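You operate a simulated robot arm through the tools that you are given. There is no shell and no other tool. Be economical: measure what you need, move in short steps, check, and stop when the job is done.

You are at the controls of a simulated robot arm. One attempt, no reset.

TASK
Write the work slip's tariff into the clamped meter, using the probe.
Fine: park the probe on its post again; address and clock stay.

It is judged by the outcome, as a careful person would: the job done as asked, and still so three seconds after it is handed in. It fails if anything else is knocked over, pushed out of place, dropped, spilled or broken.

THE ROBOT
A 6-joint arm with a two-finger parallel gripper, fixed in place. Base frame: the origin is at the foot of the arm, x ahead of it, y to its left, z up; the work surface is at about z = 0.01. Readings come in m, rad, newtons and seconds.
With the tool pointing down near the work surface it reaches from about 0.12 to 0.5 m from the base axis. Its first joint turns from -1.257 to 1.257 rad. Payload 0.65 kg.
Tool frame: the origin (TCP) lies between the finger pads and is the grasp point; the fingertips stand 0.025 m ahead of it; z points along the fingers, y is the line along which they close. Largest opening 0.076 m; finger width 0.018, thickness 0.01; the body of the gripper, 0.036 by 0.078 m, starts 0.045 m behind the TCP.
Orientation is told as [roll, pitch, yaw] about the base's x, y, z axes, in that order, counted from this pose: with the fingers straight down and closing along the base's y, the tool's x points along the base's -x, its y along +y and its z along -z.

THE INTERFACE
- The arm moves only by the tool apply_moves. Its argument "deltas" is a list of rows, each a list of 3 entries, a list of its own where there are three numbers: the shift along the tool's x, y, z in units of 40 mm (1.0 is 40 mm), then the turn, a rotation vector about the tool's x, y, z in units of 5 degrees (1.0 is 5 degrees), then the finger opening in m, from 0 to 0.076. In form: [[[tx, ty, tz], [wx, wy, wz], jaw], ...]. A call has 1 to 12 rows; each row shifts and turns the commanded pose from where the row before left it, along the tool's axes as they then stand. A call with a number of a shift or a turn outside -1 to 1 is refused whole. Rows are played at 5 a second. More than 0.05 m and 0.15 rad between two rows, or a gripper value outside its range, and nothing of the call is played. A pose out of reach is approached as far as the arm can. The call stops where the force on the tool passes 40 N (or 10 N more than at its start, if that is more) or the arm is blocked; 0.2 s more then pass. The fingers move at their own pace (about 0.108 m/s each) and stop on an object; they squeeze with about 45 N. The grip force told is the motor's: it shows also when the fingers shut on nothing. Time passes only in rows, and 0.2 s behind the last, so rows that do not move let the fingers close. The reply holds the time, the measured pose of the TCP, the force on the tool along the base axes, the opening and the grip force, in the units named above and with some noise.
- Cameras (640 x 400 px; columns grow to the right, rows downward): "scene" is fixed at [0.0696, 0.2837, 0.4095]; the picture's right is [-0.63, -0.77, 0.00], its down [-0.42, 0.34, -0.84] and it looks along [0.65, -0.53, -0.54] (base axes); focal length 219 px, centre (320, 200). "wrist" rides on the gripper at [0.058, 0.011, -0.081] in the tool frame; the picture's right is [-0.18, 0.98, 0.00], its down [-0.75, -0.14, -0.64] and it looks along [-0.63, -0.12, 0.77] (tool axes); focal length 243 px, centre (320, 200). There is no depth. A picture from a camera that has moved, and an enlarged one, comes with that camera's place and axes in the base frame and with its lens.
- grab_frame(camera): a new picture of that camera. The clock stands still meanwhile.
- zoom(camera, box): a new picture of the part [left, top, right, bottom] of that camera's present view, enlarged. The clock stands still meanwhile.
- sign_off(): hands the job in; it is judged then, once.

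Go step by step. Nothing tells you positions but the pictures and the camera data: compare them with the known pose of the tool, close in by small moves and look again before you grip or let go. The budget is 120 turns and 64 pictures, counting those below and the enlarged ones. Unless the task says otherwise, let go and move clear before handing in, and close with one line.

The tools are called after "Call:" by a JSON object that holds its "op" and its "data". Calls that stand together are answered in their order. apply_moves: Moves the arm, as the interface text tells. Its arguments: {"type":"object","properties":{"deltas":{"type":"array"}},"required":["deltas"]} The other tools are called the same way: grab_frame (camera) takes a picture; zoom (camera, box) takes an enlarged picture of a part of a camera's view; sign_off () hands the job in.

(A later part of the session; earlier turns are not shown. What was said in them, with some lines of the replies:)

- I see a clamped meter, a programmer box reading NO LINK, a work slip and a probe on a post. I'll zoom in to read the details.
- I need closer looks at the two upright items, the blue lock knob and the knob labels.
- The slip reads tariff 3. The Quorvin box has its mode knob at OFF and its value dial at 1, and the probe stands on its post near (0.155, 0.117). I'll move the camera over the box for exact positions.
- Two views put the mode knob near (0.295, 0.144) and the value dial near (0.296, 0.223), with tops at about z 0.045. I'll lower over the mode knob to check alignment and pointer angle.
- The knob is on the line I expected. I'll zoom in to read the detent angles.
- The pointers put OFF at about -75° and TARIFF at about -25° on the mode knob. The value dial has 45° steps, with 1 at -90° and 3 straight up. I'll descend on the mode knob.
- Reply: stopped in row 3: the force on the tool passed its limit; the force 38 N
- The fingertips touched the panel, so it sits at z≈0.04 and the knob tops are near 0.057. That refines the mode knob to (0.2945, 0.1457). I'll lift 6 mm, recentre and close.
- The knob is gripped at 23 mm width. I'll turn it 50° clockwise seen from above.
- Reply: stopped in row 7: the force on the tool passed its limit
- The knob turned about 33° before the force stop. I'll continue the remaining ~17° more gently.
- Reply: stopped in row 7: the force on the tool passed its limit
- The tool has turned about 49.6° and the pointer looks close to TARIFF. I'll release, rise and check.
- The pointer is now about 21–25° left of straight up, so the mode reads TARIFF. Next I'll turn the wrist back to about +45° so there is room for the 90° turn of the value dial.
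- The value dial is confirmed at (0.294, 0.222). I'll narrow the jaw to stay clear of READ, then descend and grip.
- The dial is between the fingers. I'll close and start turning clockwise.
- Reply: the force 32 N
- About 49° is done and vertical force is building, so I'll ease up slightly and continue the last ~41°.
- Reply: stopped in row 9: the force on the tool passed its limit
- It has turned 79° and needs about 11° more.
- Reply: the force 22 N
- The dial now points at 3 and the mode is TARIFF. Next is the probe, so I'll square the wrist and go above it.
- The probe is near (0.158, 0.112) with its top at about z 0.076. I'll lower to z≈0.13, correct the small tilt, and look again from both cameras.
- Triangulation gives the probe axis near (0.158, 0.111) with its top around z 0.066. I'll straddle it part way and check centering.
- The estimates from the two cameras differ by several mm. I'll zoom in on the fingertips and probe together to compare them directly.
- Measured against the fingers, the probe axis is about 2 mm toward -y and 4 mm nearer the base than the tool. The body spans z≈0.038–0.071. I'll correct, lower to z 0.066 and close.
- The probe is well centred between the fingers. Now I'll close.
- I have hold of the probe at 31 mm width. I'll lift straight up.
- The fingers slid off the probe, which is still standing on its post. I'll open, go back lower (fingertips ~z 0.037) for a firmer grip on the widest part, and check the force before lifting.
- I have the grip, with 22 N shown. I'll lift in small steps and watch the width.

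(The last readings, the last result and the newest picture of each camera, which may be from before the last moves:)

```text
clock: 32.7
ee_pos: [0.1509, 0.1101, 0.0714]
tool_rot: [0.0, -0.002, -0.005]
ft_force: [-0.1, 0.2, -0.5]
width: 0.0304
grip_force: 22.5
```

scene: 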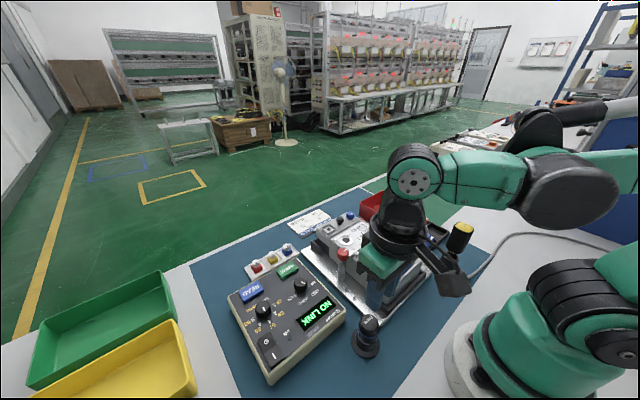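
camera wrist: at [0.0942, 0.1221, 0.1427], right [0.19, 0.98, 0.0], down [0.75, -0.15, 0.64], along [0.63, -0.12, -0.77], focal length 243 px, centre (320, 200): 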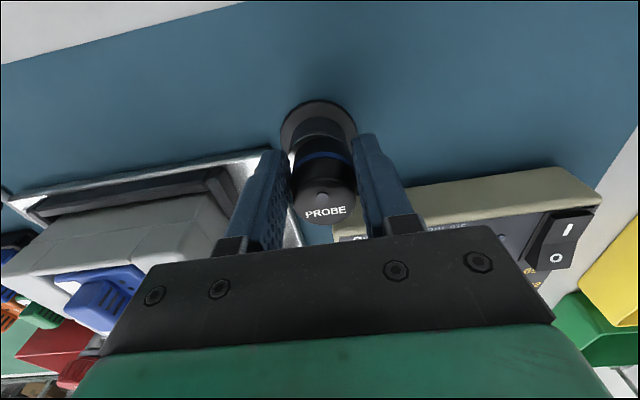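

Call:
{"op": "apply_moves", "data": {"deltas": [[[0, 0, -0.2], [0, 0, 0], 0.0], [[0, 0, -0.2], [0, 0, 0], 0.0]]}}

Call:
{"op": "grab_frame", "data": {"camera": "wrist"}}

```text
clock: 33.3
ee_pos: [0.1513, 0.1108, 0.0869]
tool_rot: [0.001, -0.001, -0.004]
ft_force: [1.0, 0.5, -0.1]
width: 0.0304
grip_force: 21.8
```

```text
21 pictures are left
camera wrist: at [0.0925, 0.122, 0.1682], right [0.19, 0.98, 0.0], down [0.75, -0.15, 0.64], along [0.63, -0.12, -0.77], focal length 243 px, centre (320, 200)
```

wrist: 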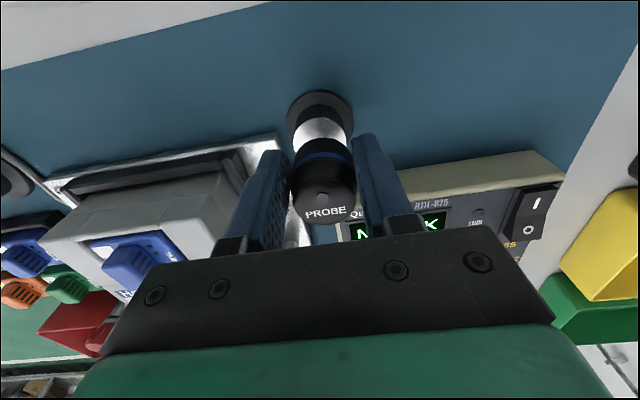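

The probe came off the post cleanly, taken at TCP (0.1525, 0.110, 0.062). I'll raise it and carry it over the meter's optical port near (0.309, 0.013).

Call:
{"op": "apply_moves", "data": {"deltas": [[[0, 0, -0.6], [0, 0, 0], 0.0], [[0, 0, -0.6], [0, 0, 0], 0.0], [[0, 0, -0.6], [0, 0, 0], 0.0], [[-0.563, -0.35, 0], [0, 0, 0], 0.0], [[-0.563, -0.35, 0], [0, 0, 0], 0.0], [[-0.563, -0.35, 0], [0, 0, 0], 0.0], [[-0.563, -0.35, 0], [0, 0, 0], 0.0], [[-0.563, -0.35, 0], [0, 0, 0], 0.0], [[-0.563, -0.35, 0], [0, 0, 0], 0.0], [[-0.563, -0.35, 0], [0, 0, 0], 0.0]]}}

Call:
{"op": "grab_frame", "data": {"camera": "wrist"}}

Call:
{"op": "zoom", "data": {"camera": "scene", "box": [290, 140, 440, 290]}}

```text
clock: 35.5
ee_pos: [0.3087, 0.0117, 0.159]
tool_rot: [-0.001, -0.003, -0.005]
ft_force: [0.1, -0.2, -0.5]
width: 0.0297
grip_force: 21.5
```

```text
20 pictures are left
camera wrist: at [0.2508, 0.0234, 0.24], right [0.19, 0.98, 0.0], down [0.75, -0.15, 0.64], along [0.63, -0.12, -0.77], focal length 243 px, centre (320, 200)
```

wrist: 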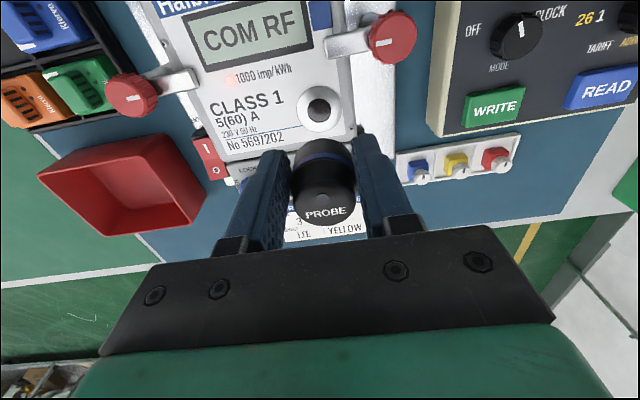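

```text
2.67 times, centred on (365, 215) of scene
camera zoom: at [0.0696, 0.2837, 0.4095], right [-0.63, -0.77, 0.0], down [-0.42, 0.34, -0.84], along [0.65, -0.53, -0.54], focal length 585 px, centre (200, 160)
```

zoom: 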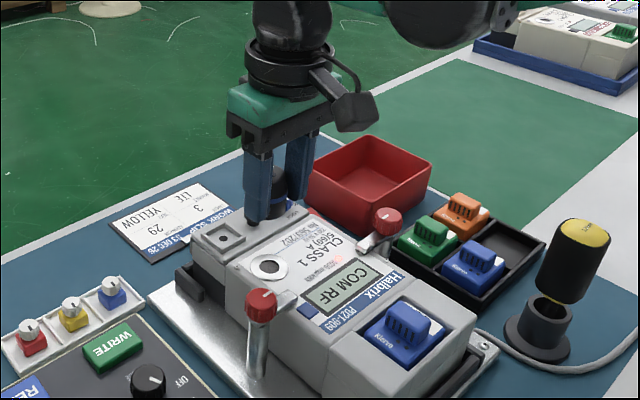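

The probe hangs almost exactly above the port, estimated at (0.309, 0.0125) with the face at z≈0.071. I'll lower to about 1 cm above it and look.

Call:
{"op": "apply_moves", "data": {"deltas": [[[0, 0, 0.5], [0, 0, 0], 0.0], [[0, 0, 0.5], [0, 0, 0], 0.0], [[0, 0, 0.3], [0, 0, 0], 0.0]]}}

Call:
{"op": "zoom", "data": {"camera": "scene", "box": [310, 190, 400, 270]}}

Call:
{"op": "grab_frame", "data": {"camera": "wrist"}}

```text
clock: 36.3
ee_pos: [0.311, 0.0111, 0.1078]
tool_rot: [-0.001, 0.0, -0.004]
ft_force: [-0.6, 0.0, 0.2]
width: 0.0301
grip_force: 22.1
```

```text
5.00 times, centred on (355, 230) of scene
camera zoom: at [0.0696, 0.2837, 0.4095], right [-0.63, -0.77, 0.0], down [-0.42, 0.34, -0.84], along [0.65, -0.53, -0.54], focal length 1097 px, centre (145, 50)
```

zoom: 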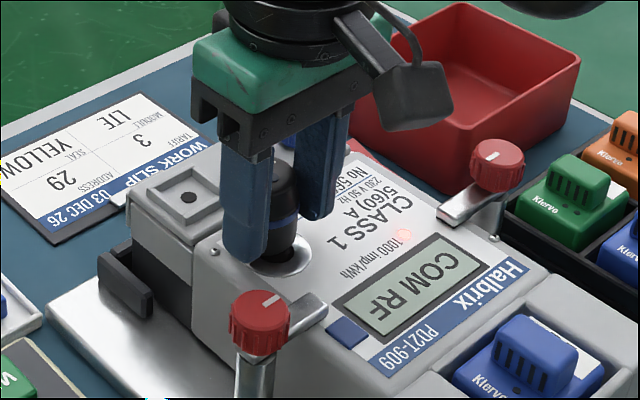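

```text
17 pictures are left
camera wrist: at [0.2516, 0.0227, 0.1878], right [0.19, 0.98, 0.0], down [0.75, -0.15, 0.64], along [0.63, -0.12, -0.77], focal length 243 px, centre (320, 200)
```

wrist: 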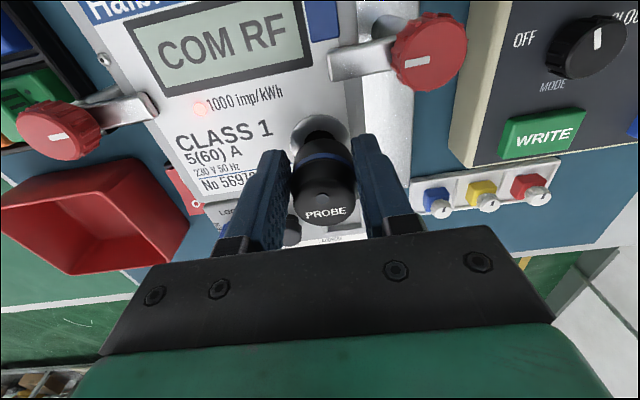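

Alignment is good to within 1–2 mm. I'll lower gently until contact.

Call:
{"op": "apply_moves", "data": {"deltas": [[[0.02, 0.03, 0.12], [0, 0, 0], 0.0], [[0, 0, 0.1], [0, 0, 0], 0.0], [[0, 0, 0.05], [0, 0, 0], 0.0], [[0, 0, 0.03], [0, 0, 0], 0.0]]}}

```text
clock: 37.0
ee_pos: [0.3088, 0.0126, 0.1007]
tool_rot: [-0.002, 0.0, -0.006]
ft_force: [-2.8, -0.9, 23.7]
width: 0.0301
grip_force: 21.5
stopped in row 3: the force on the tool passed its limit (the readings are from after the stop); the commanded pose is now the measured one
```

There is contact at TCP z 0.100. I'll check the seating and the display.

Call:
{"op": "zoom", "data": {"camera": "scene", "box": [250, 190, 400, 340]}}

```text
2.67 times, centred on (325, 265) of scene
camera zoom: at [0.0695, 0.2837, 0.4095], right [-0.63, -0.77, 0.0], down [-0.42, 0.34, -0.84], along [0.65, -0.53, -0.54], focal length 585 px, centre (307, 27)
```

zoom: 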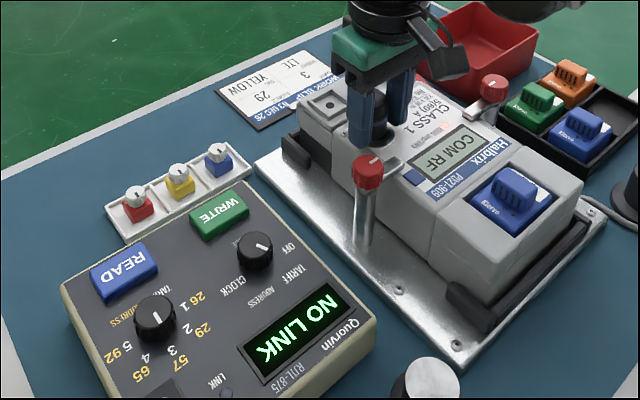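

It still shows NO LINK. I'll open the fingers slightly so the probe can seat by itself, keeping it corralled.

Call:
{"op": "apply_moves", "data": {"deltas": [[[0, 0, 0], [0, 0, 0], 0.034], [[0, 0, 0], [0, 0, 0], 0.036], [[0, 0, -0.05], [0, 0, 0], 0.036]]}}

Call:
{"op": "grab_frame", "data": {"camera": "wrist"}}

Call:
{"op": "zoom", "data": {"camera": "scene", "box": [250, 190, 400, 340]}}

```text
clock: 37.8
ee_pos: [0.3102, 0.0126, 0.1026]
tool_rot: [-0.001, 0.001, -0.006]
ft_force: [-1.4, 0.8, -0.2]
width: 0.0361
grip_force: 0.1
```

```text
15 pictures are left
camera wrist: at [0.2504, 0.0243, 0.1829], right [0.19, 0.98, 0.0], down [0.75, -0.15, 0.64], along [0.63, -0.12, -0.77], focal length 243 px, centre (320, 200)
```

wrist: 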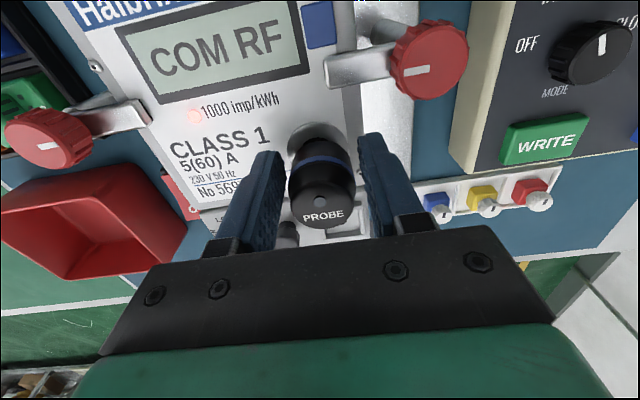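

```text
2.67 times, centred on (325, 265) of scene
camera zoom: at [0.0696, 0.2837, 0.4095], right [-0.63, -0.77, 0.0], down [-0.42, 0.34, -0.84], along [0.65, -0.53, -0.54], focal length 585 px, centre (307, 27)
```

zoom: 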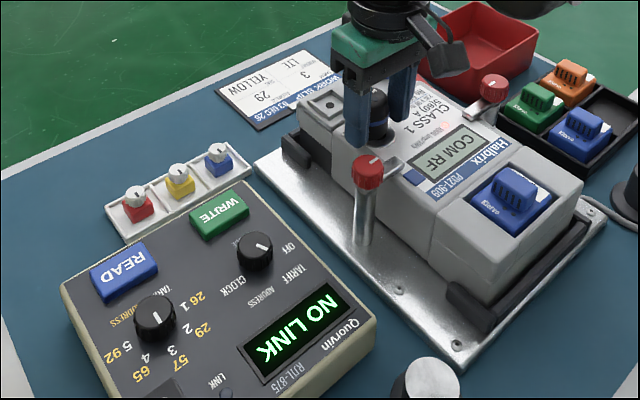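

The probe sits centred on the ring, but there's no link yet. I'll open, back off upward and look closely.

Call:
{"op": "apply_moves", "data": {"deltas": [[[0, 0, 0], [0, 0, 0], 0.055], [[0, 0, -0.5], [0, 0, 0], 0.055], [[0, 0, -0.8], [0, 0, 0], 0.055], [[0, 0, -0.8], [0, 0, 0], 0.055]]}}

Call:
{"op": "zoom", "data": {"camera": "wrist", "box": [190, 0, 590, 230]}}

Call:
{"op": "zoom", "data": {"camera": "scene", "box": [270, 190, 410, 340]}}

```text
clock: 38.8
ee_pos: [0.3088, 0.01, 0.1881]
tool_rot: [-0.002, -0.001, -0.008]
ft_force: [-0.1, 0.0, 0.7]
width: 0.0551
grip_force: 0.1
```

```text
1.60 times, centred on (390, 115) of wrist
camera zoom: at [0.2497, 0.0225, 0.2689], right [0.19, 0.98, 0.0], down [0.75, -0.15, 0.64], along [0.63, -0.12, -0.77], focal length 388 px, centre (208, 336)
```

zoom: 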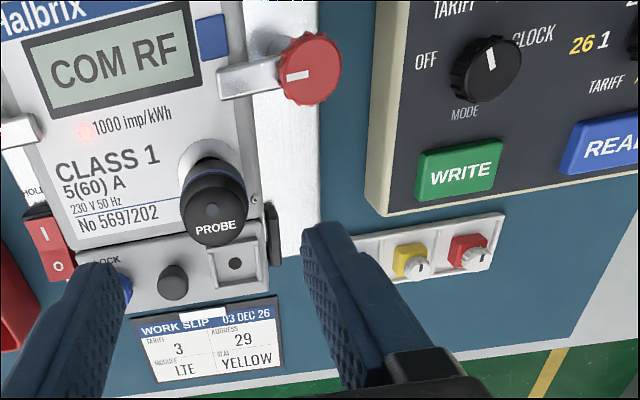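

```text
2.67 times, centred on (340, 265) of scene
camera zoom: at [0.0696, 0.2837, 0.4095], right [-0.63, -0.77, 0.0], down [-0.42, 0.34, -0.84], along [0.65, -0.53, -0.54], focal length 585 px, centre (267, 27)
```

zoom: 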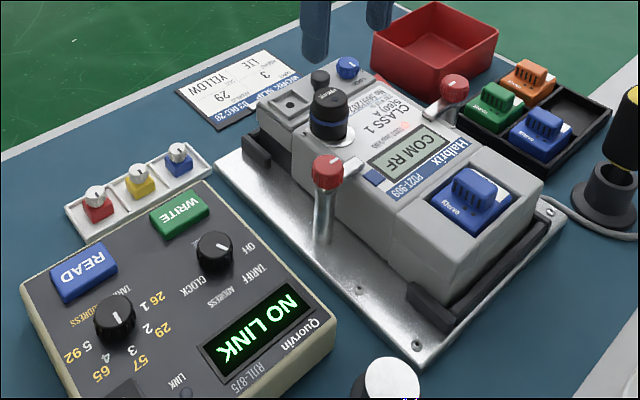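

I'll take one close look at how the probe sits on the port.

Call:
{"op": "zoom", "data": {"camera": "scene", "box": [325, 205, 385, 255]}}

```text
8.00 times, centred on (355, 230) of scene
camera zoom: at [0.0696, 0.2837, 0.4095], right [-0.63, -0.77, 0.0], down [-0.42, 0.34, -0.84], along [0.65, -0.53, -0.54], focal length 1755 px, centre (40, -40)
```

zoom: 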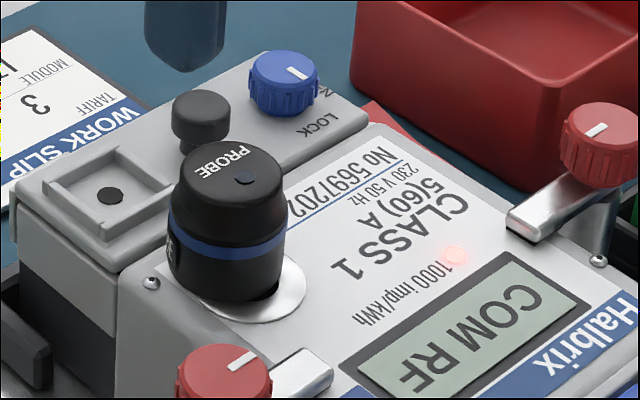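

The probe sits about 6–7 mm too far in +x: the port's dark centre peeks out on the near side. I'll regrip it, lift slightly, shift -6.5 mm in x and set it down again.

Call:
{"op": "apply_moves", "data": {"deltas": [[[0, 0, 0.8], [0, 0, 0], 0.055], [[0, 0, 0.8], [0, 0, 0], 0.055], [[0, 0, 0.5], [0, 0, 0], 0.055], [[0, 0, 0.05], [0, 0, 0], 0.055], [[0, 0, 0], [0, 0, 0], 0.0], [[0, 0, 0], [0, 0, 0], 0.0], [[0, 0, 0], [0, 0, 0], 0.0], [[0, 0, 0], [0, 0, 0], 0.0]]}}

Call:
{"op": "apply_moves", "data": {"deltas": [[[0, 0, -0.1], [0, 0, 0], 0.0], [[0, 0, -0.1], [0, 0, 0], 0.0], [[0.16, 0, 0], [0, 0, 0], 0.0], [[0, 0, 0.1], [0, 0, 0], 0.0], [[0, 0, 0.07], [0, 0, 0], 0.0], [[0, 0, 0.04], [0, 0, 0], 0.0]]}}

Call:
{"op": "zoom", "data": {"camera": "scene", "box": [250, 205, 390, 335]}}

```text
clock: 40.5
ee_pos: [0.3082, 0.0116, 0.1002]
tool_rot: [0.0, 0.0, -0.005]
ft_force: [-0.1, 0.2, -0.8]
width: 0.0301
grip_force: 21.7
```

```text
clock: 42.0
ee_pos: [0.3036, 0.0128, 0.0984]
tool_rot: [0.0, 0.001, -0.007]
ft_force: [-2.6, 0.6, 15.9]
width: 0.03
grip_force: 21.9
```

```text
3.08 times, centred on (320, 270) of scene
camera zoom: at [0.0696, 0.2837, 0.4095], right [-0.63, -0.77, 0.0], down [-0.42, 0.34, -0.84], along [0.65, -0.53, -0.54], focal length 675 px, centre (320, -15)
```

zoom: 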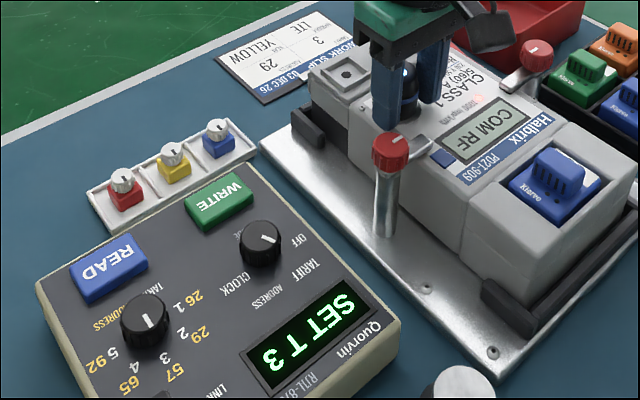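

The display now shows "SET T 3", so the link is up with the right setting. I'll release, rise and move over to WRITE at about (0.338, 0.144) with closed fingers.

Call:
{"op": "apply_moves", "data": {"deltas": [[[0, 0, 0], [0, 0, 0], 0.04], [[0, 0, 0], [0, 0, 0], 0.055], [[0, 0, -0.5], [0, 0, 0], 0.055], [[0, 0, -0.8], [0, 0, 0], 0.055], [[0, 0, -0.6], [0, 0, 0], 0.03], [[-0.17, 0.65, 0], [0, 0, 0], 0.0], [[-0.17, 0.65, 0], [0, 0, 0], 0.0], [[-0.17, 0.65, 0], [0, 0, 0], 0.0], [[-0.17, 0.65, 0], [0, 0, 0], 0.0], [[-0.18, 0.68, 0], [0, 0, 0], 0.0], [[0, 0, 0.8], [0, 0, 0], 0.0], [[0, 0, 0.8], [0, 0, 0], 0.0]]}}

Call:
{"op": "grab_frame", "data": {"camera": "wrist"}}

Call:
{"op": "zoom", "data": {"camera": "scene", "box": [250, 205, 390, 335]}}

```text
clock: 44.5
ee_pos: [0.3364, 0.1415, 0.1106]
tool_rot: [-0.001, 0.0, -0.004]
ft_force: [1.1, 0.1, -0.3]
width: 0.0002
grip_force: 23.9
```

```text
9 pictures are left
camera wrist: at [0.2785, 0.1538, 0.1911], right [0.19, 0.98, 0.0], down [0.75, -0.15, 0.64], along [0.63, -0.12, -0.77], focal length 243 px, centre (320, 200)
```

wrist: 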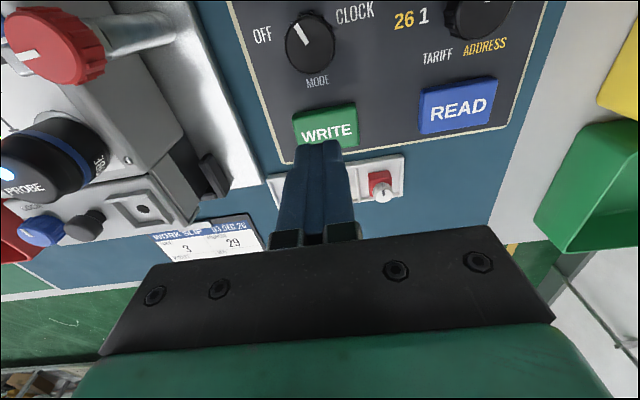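

```text
3.08 times, centred on (320, 270) of scene
camera zoom: at [0.0696, 0.2837, 0.4095], right [-0.63, -0.77, 0.0], down [-0.42, 0.34, -0.84], along [0.65, -0.53, -0.54], focal length 675 px, centre (320, -15)
```

zoom: 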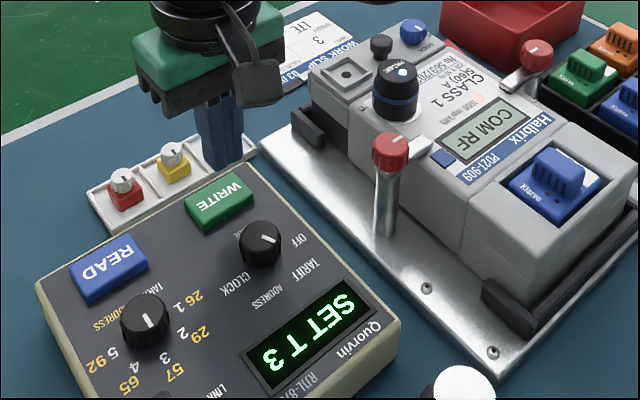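

The link holds after letting go, and WRITE is at about (0.340, 0.146). I'll press it down gently and come back up.

Call:
{"op": "apply_moves", "data": {"deltas": [[[-0.07, 0.08, 0.4], [0, 0, 0], 0.0], [[0, 0, 0.35], [0, 0, 0], 0.0], [[0, 0, 0.06], [0, 0, 0], 0.0], [[0, 0, 0.06], [0, 0, 0], 0.0], [[0, 0, 0.06], [0, 0, 0], 0.0], [[0, 0, 0.05], [0, 0, 0], 0.0]]}}

Call:
{"op": "zoom", "data": {"camera": "scene", "box": [250, 205, 390, 335]}}

```text
clock: 46.0
ee_pos: [0.34, 0.1452, 0.0714]
tool_rot: [0.0, -0.001, -0.004]
ft_force: [-0.8, 1.4, 1.4]
width: 0.0
grip_force: 24.0
```

```text
3.08 times, centred on (320, 270) of scene
camera zoom: at [0.0696, 0.2837, 0.4095], right [-0.63, -0.77, 0.0], down [-0.42, 0.34, -0.84], along [0.65, -0.53, -0.54], focal length 675 px, centre (320, -15)
```

zoom: 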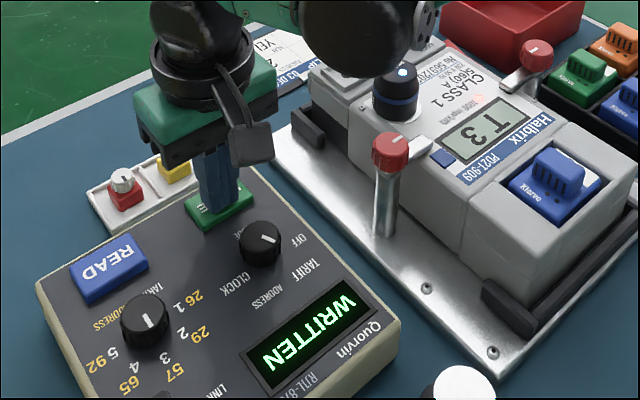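

It reads WRITTEN and the meter shows T 3. Now I'll lift off and fetch the probe from the port.

Call:
{"op": "apply_moves", "data": {"deltas": [[[0, 0, -0.8], [0, 0, 0], 0.0], [[0, 0, -0.8], [0, 0, 0], 0.0], [[0, 0, -0.8], [0, 0, 0], 0.02], [[0.182, -0.662, 0], [0, 0, 0], 0.055], [[0.182, -0.662, 0], [0, 0, 0], 0.055], [[0.182, -0.662, 0], [0, 0, 0], 0.055], [[0.182, -0.662, 0], [0, 0, 0], 0.055], [[0.182, -0.662, 0], [0, 0, 0], 0.055], [[0, 0, 0], [0, 0, 0], 0.055], [[0, 0, 0.5], [0, 0, 0], 0.055]]}}

Call:
{"op": "grab_frame", "data": {"camera": "wrist"}}

```text
clock: 48.1
ee_pos: [0.3034, 0.0136, 0.1489]
tool_rot: [0.0, 0.001, -0.004]
ft_force: [0.0, 0.0, 0.2]
width: 0.0547
grip_force: 0.0
```

```text
6 pictures are left
camera wrist: at [0.245, 0.0258, 0.2288], right [0.19, 0.98, 0.0], down [0.75, -0.14, 0.64], along [0.63, -0.12, -0.77], focal length 243 px, centre (320, 200)
```

wrist: 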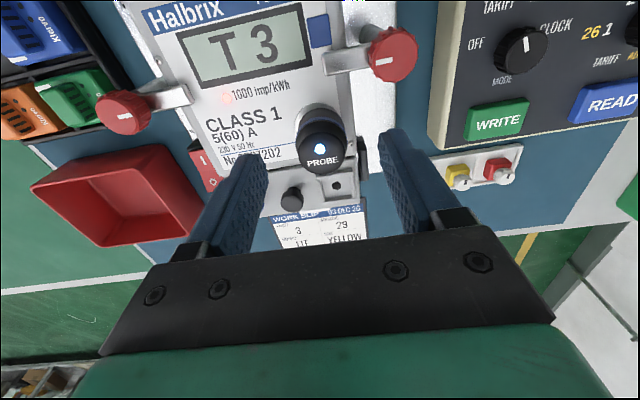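

The meter reads T 3 and the probe is under the gripper. I'll descend, grip and lift.

Call:
{"op": "apply_moves", "data": {"deltas": [[[0, 0, 0.6], [0, 0, 0], 0.055], [[0, 0, 0.5], [0, 0, 0], 0.055], [[0, 0, 0.14], [0, 0, 0], 0.055], [[0, 0, 0], [0, 0, 0], 0.0], [[0, 0, 0], [0, 0, 0], 0.0], [[0, 0, 0], [0, 0, 0], 0.0], [[0, 0, 0], [0, 0, 0], 0.0]]}}

Call:
{"op": "apply_moves", "data": {"deltas": [[[0, 0, -0.1], [0, 0, 0], 0.0], [[0, 0, -0.2], [0, 0, 0], 0.0], [[0, 0, -0.4], [0, 0, 0], 0.0], [[0, 0, -0.8], [0, 0, 0], 0.0]]}}

```text
clock: 49.8
ee_pos: [0.3023, 0.0136, 0.0986]
tool_rot: [0.0, 0.001, -0.005]
ft_force: [-0.6, 0.3, -0.6]
width: 0.0298
grip_force: 22.0
```

```text
clock: 50.8
ee_pos: [0.304, 0.0147, 0.1589]
tool_rot: [0.001, -0.002, -0.005]
ft_force: [-0.4, 0.3, -1.1]
width: 0.03
grip_force: 21.9
```

The probe is held. I'll carry it back over its post and stop above it to check.

Call:
{"op": "apply_moves", "data": {"deltas": [[[0.541, 0.342, 0], [0, 0, 0], 0.0], [[0.541, 0.342, 0], [0, 0, 0], 0.0], [[0.541, 0.342, 0], [0, 0, 0], 0.0], [[0.541, 0.342, 0], [0, 0, 0], 0.0], [[0.541, 0.342, 0], [0, 0, 0], 0.0], [[0.541, 0.342, 0], [0, 0, 0], 0.0], [[0.541, 0.342, 0], [0, 0, 0], 0.0], [[0, 0, 0.6], [0, 0, 0], 0.0], [[0, 0, 0.6], [0, 0, 0], 0.0], [[0, 0, 0.55], [0, 0, 0], 0.0], [[0, 0, 0], [0, 0, 0], 0.0]]}}

Call:
{"op": "grab_frame", "data": {"camera": "wrist"}}

```text
clock: 53.1
ee_pos: [0.1513, 0.1125, 0.0883]
tool_rot: [0.0, 0.0, -0.005]
ft_force: [-0.4, 0.0, -1.2]
width: 0.0299
grip_force: 21.3
```

```text
5 pictures are left
camera wrist: at [0.0933, 0.1244, 0.1692], right [0.19, 0.98, 0.0], down [0.75, -0.15, 0.64], along [0.63, -0.12, -0.77], focal length 243 px, centre (320, 200)
```

wrist: 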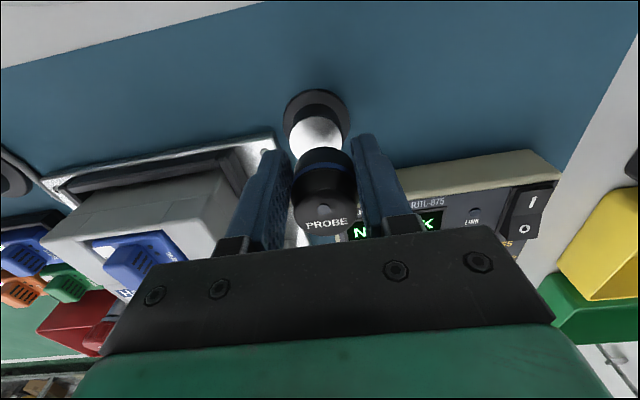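

Compared with the lift-off picture, the probe is about 2–3 mm too far in +y. I'll correct that and lower gently onto the post.

Call:
{"op": "apply_moves", "data": {"deltas": [[[0.03, -0.06, 0], [0, 0, 0], 0.0], [[0, 0, 0.25], [0, 0, 0], 0.0], [[0, 0, 0.2], [0, 0, 0], 0.0], [[0, 0, 0.1], [0, 0, 0], 0.0], [[0, 0, 0.06], [0, 0, 0], 0.0]]}}

Call:
{"op": "grab_frame", "data": {"camera": "wrist"}}

```text
clock: 54.4
ee_pos: [0.1508, 0.1093, 0.0625]
tool_rot: [0.0, 0.001, -0.006]
ft_force: [-0.7, 0.1, -0.3]
width: 0.0298
grip_force: 21.8
```

```text
4 pictures are left
camera wrist: at [0.0918, 0.1202, 0.1442], right [0.19, 0.98, 0.0], down [0.75, -0.15, 0.64], along [0.63, -0.12, -0.77], focal length 243 px, centre (320, 200)
```

wrist: 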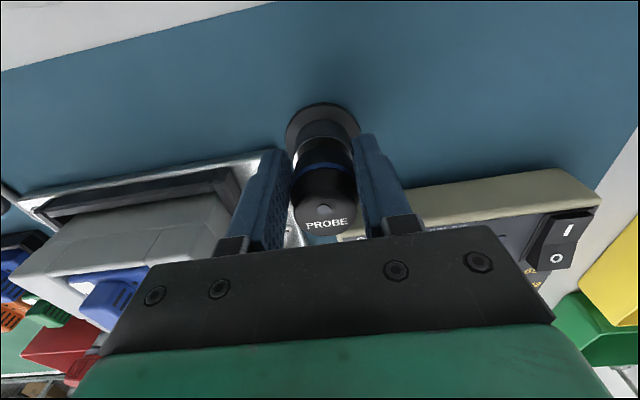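

Now it is ~1.8 mm too far toward -y. I'll nudge back and go down to contact.

Call:
{"op": "apply_moves", "data": {"deltas": [[[0, 0, -0.05], [0, 0, 0], 0.0], [[0, 0.045, 0], [0, 0, 0], 0.0], [[0, 0, 0.06], [0, 0, 0], 0.0], [[0, 0, 0.04], [0, 0, 0], 0.0], [[0, 0, 0.03], [0, 0, 0], 0.0]]}}

```text
clock: 55.5
ee_pos: [0.1493, 0.111, 0.0596]
tool_rot: [-0.001, 0.0, -0.004]
ft_force: [0.3, -1.3, -0.7]
width: 0.0297
grip_force: 22.2
```

Call:
{"op": "apply_moves", "data": {"deltas": [[[0, 0, 0.03], [0, 0, 0], 0.0], [[0, 0, 0.03], [0, 0, 0], 0.0], [[0, 0, 0.03], [0, 0, 0], 0.0], [[0, 0, 0.03], [0, 0, 0], 0.0]]}}

```text
clock: 56.5
ee_pos: [0.1505, 0.1107, 0.0565]
tool_rot: [0.001, -0.001, -0.006]
ft_force: [-6.3, 1.2, 20.2]
width: 0.0295
grip_force: 21.7
```

There's 20 N of contact, a little lower than at pick-up. I'll check before letting go.

Call:
{"op": "zoom", "data": {"camera": "scene", "box": [325, 295, 415, 365]}}

```text
5.71 times, centred on (370, 330) of scene
camera zoom: at [0.0696, 0.2837, 0.4096], right [-0.63, -0.77, 0.0], down [-0.42, 0.34, -0.84], along [0.65, -0.53, -0.54], focal length 1253 px, centre (34, -543)
```

zoom: 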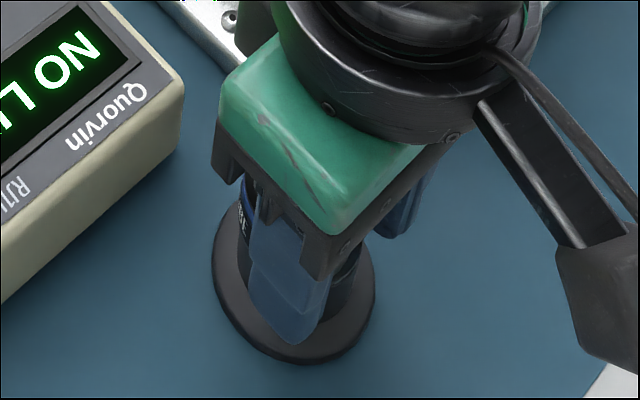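

The probe's band and label sit at the same height in the picture as before pick-up, so it is seated on the post. I'll open and rise.

Call:
{"op": "apply_moves", "data": {"deltas": [[[0, 0, 0], [0, 0, 0], 0.034], [[0, 0, 0], [0, 0, 0], 0.045], [[0, 0, 0], [0, 0, 0], 0.055], [[0, 0, -0.3], [0, 0, 0], 0.055], [[0, 0, -0.6], [0, 0, 0], 0.055], [[0, 0, -0.8], [0, 0, 0], 0.055], [[0, 0, -0.8], [0, 0, 0], 0.055]]}}

Call:
{"op": "zoom", "data": {"camera": "scene", "box": [325, 295, 415, 365]}}

```text
clock: 58.1
ee_pos: [0.1495, 0.1114, 0.1572]
tool_rot: [0.0, 0.0, -0.005]
ft_force: [-0.3, -0.1, -0.8]
width: 0.0548
grip_force: 0.1
```

```text
5.71 times, centred on (370, 330) of scene
camera zoom: at [0.0696, 0.2837, 0.4095], right [-0.63, -0.77, 0.0], down [-0.42, 0.34, -0.84], along [0.65, -0.53, -0.54], focal length 1253 px, centre (34, -543)
```

zoom: 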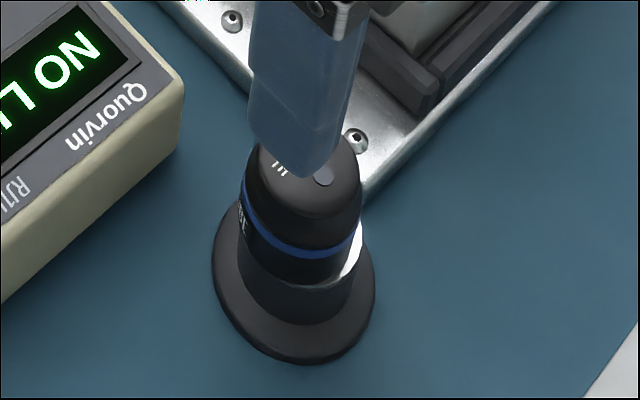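

The probe stands on the post but ~2.5 mm off centre, with a sliver of the post face showing. I'll regrip, lift a few mm, shift it back and set it down again.

Call:
{"op": "apply_moves", "data": {"deltas": [[[0, 0, 0.8], [0, 0, 0], 0.055], [[0, 0, 0.8], [0, 0, 0], 0.055], [[0, 0, 0.5], [0, 0, 0], 0.055], [[0, 0, 0.3], [0, 0, 0], 0.055], [[0, 0, 0], [0, 0, 0], 0.0], [[0, 0, 0], [0, 0, 0], 0.0], [[0, 0, 0], [0, 0, 0], 0.0], [[0, 0, 0], [0, 0, 0], 0.0]]}}

Call:
{"op": "apply_moves", "data": {"deltas": [[[0, 0, -0.1], [0, 0, 0], 0.0], [[0, 0, -0.05], [0, 0, 0], 0.0], [[0.025, -0.058, 0], [0, 0, 0], 0.0], [[0, 0, 0.06], [0, 0, 0], 0.0], [[0, 0, 0.05], [0, 0, 0], 0.0], [[0, 0, 0.03], [0, 0, 0], 0.0]]}}

```text
clock: 60.0
ee_pos: [0.152, 0.1099, 0.06]
tool_rot: [0.0, -0.001, -0.006]
ft_force: [0.4, -0.4, -0.7]
width: 0.0298
grip_force: 21.8
```

```text
clock: 61.4
ee_pos: [0.1505, 0.1077, 0.0608]
tool_rot: [0.001, 0.0, -0.006]
ft_force: [0.8, 0.1, -1.0]
width: 0.0298
grip_force: 21.8
```

No contact force yet, so I'll continue down in 1 mm steps.

Call:
{"op": "apply_moves", "data": {"deltas": [[[0, 0, 0.025], [0, 0, 0], 0.0], [[0, 0, 0.025], [0, 0, 0], 0.0]]}}

```text
clock: 62.0
ee_pos: [0.1507, 0.109, 0.0589]
tool_rot: [-0.001, 0.001, -0.007]
ft_force: [-3.5, 0.2, 24.8]
width: 0.0298
grip_force: 22.3
stopped in row 2: the force on the tool passed its limit (the readings are from after the stop); the commanded pose is now the measured one
```

It has made firm contact on the post. I'll release, rise and move aside so the camera can see it.

Call:
{"op": "apply_moves", "data": {"deltas": [[[0, 0, 0], [0, 0, 0], 0.034], [[0, 0, 0], [0, 0, 0], 0.045], [[0, 0, 0], [0, 0, 0], 0.055], [[0, 0, -0.3], [0, 0, 0], 0.055], [[0, 0, -0.6], [0, 0, 0], 0.055], [[0, 0, -0.8], [0, 0, 0], 0.055], [[0, 0, -0.8], [0, 0, 0], 0.055], [[0, 0, -0.8], [0, 0, 0], 0.055], [[-0.8, 0, -0.4], [0, 0, 0], 0.055], [[-0.8, 0, 0], [0, 0, 0], 0.055]]}}

Call:
{"op": "zoom", "data": {"camera": "scene", "box": [260, 205, 420, 365]}}

```text
clock: 64.2
ee_pos: [0.212, 0.1086, 0.2055]
tool_rot: [0.0, 0.0, -0.004]
ft_force: [0.0, -0.7, -0.6]
width: 0.055
grip_force: 0.0
```

```text
2.50 times, centred on (340, 285) of scene
camera zoom: at [0.0696, 0.2837, 0.4095], right [-0.63, -0.77, 0.0], down [-0.42, 0.34, -0.84], along [0.65, -0.53, -0.54], focal length 548 px, centre (270, -12)
```

zoom: 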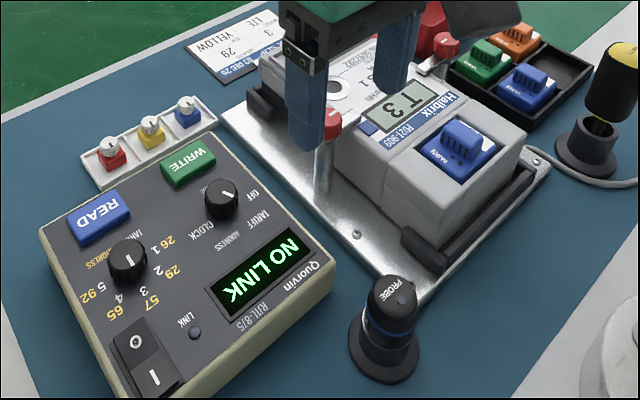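

The probe stands centred on its post, the meter shows T 3, and nothing else has been disturbed. The gripper is empty and clear, so I'm handing in.

Call:
{"op": "sign_off", "data": {}}

```text
The job is handed in.
```

Tariff 3 from the work slip is written to the clamped meter: the programmer said WRITTEN and the meter shows T 3. The probe is back on its post, I left the address and clock alone, and the programmer's knobs are still at TARIFF and 3.
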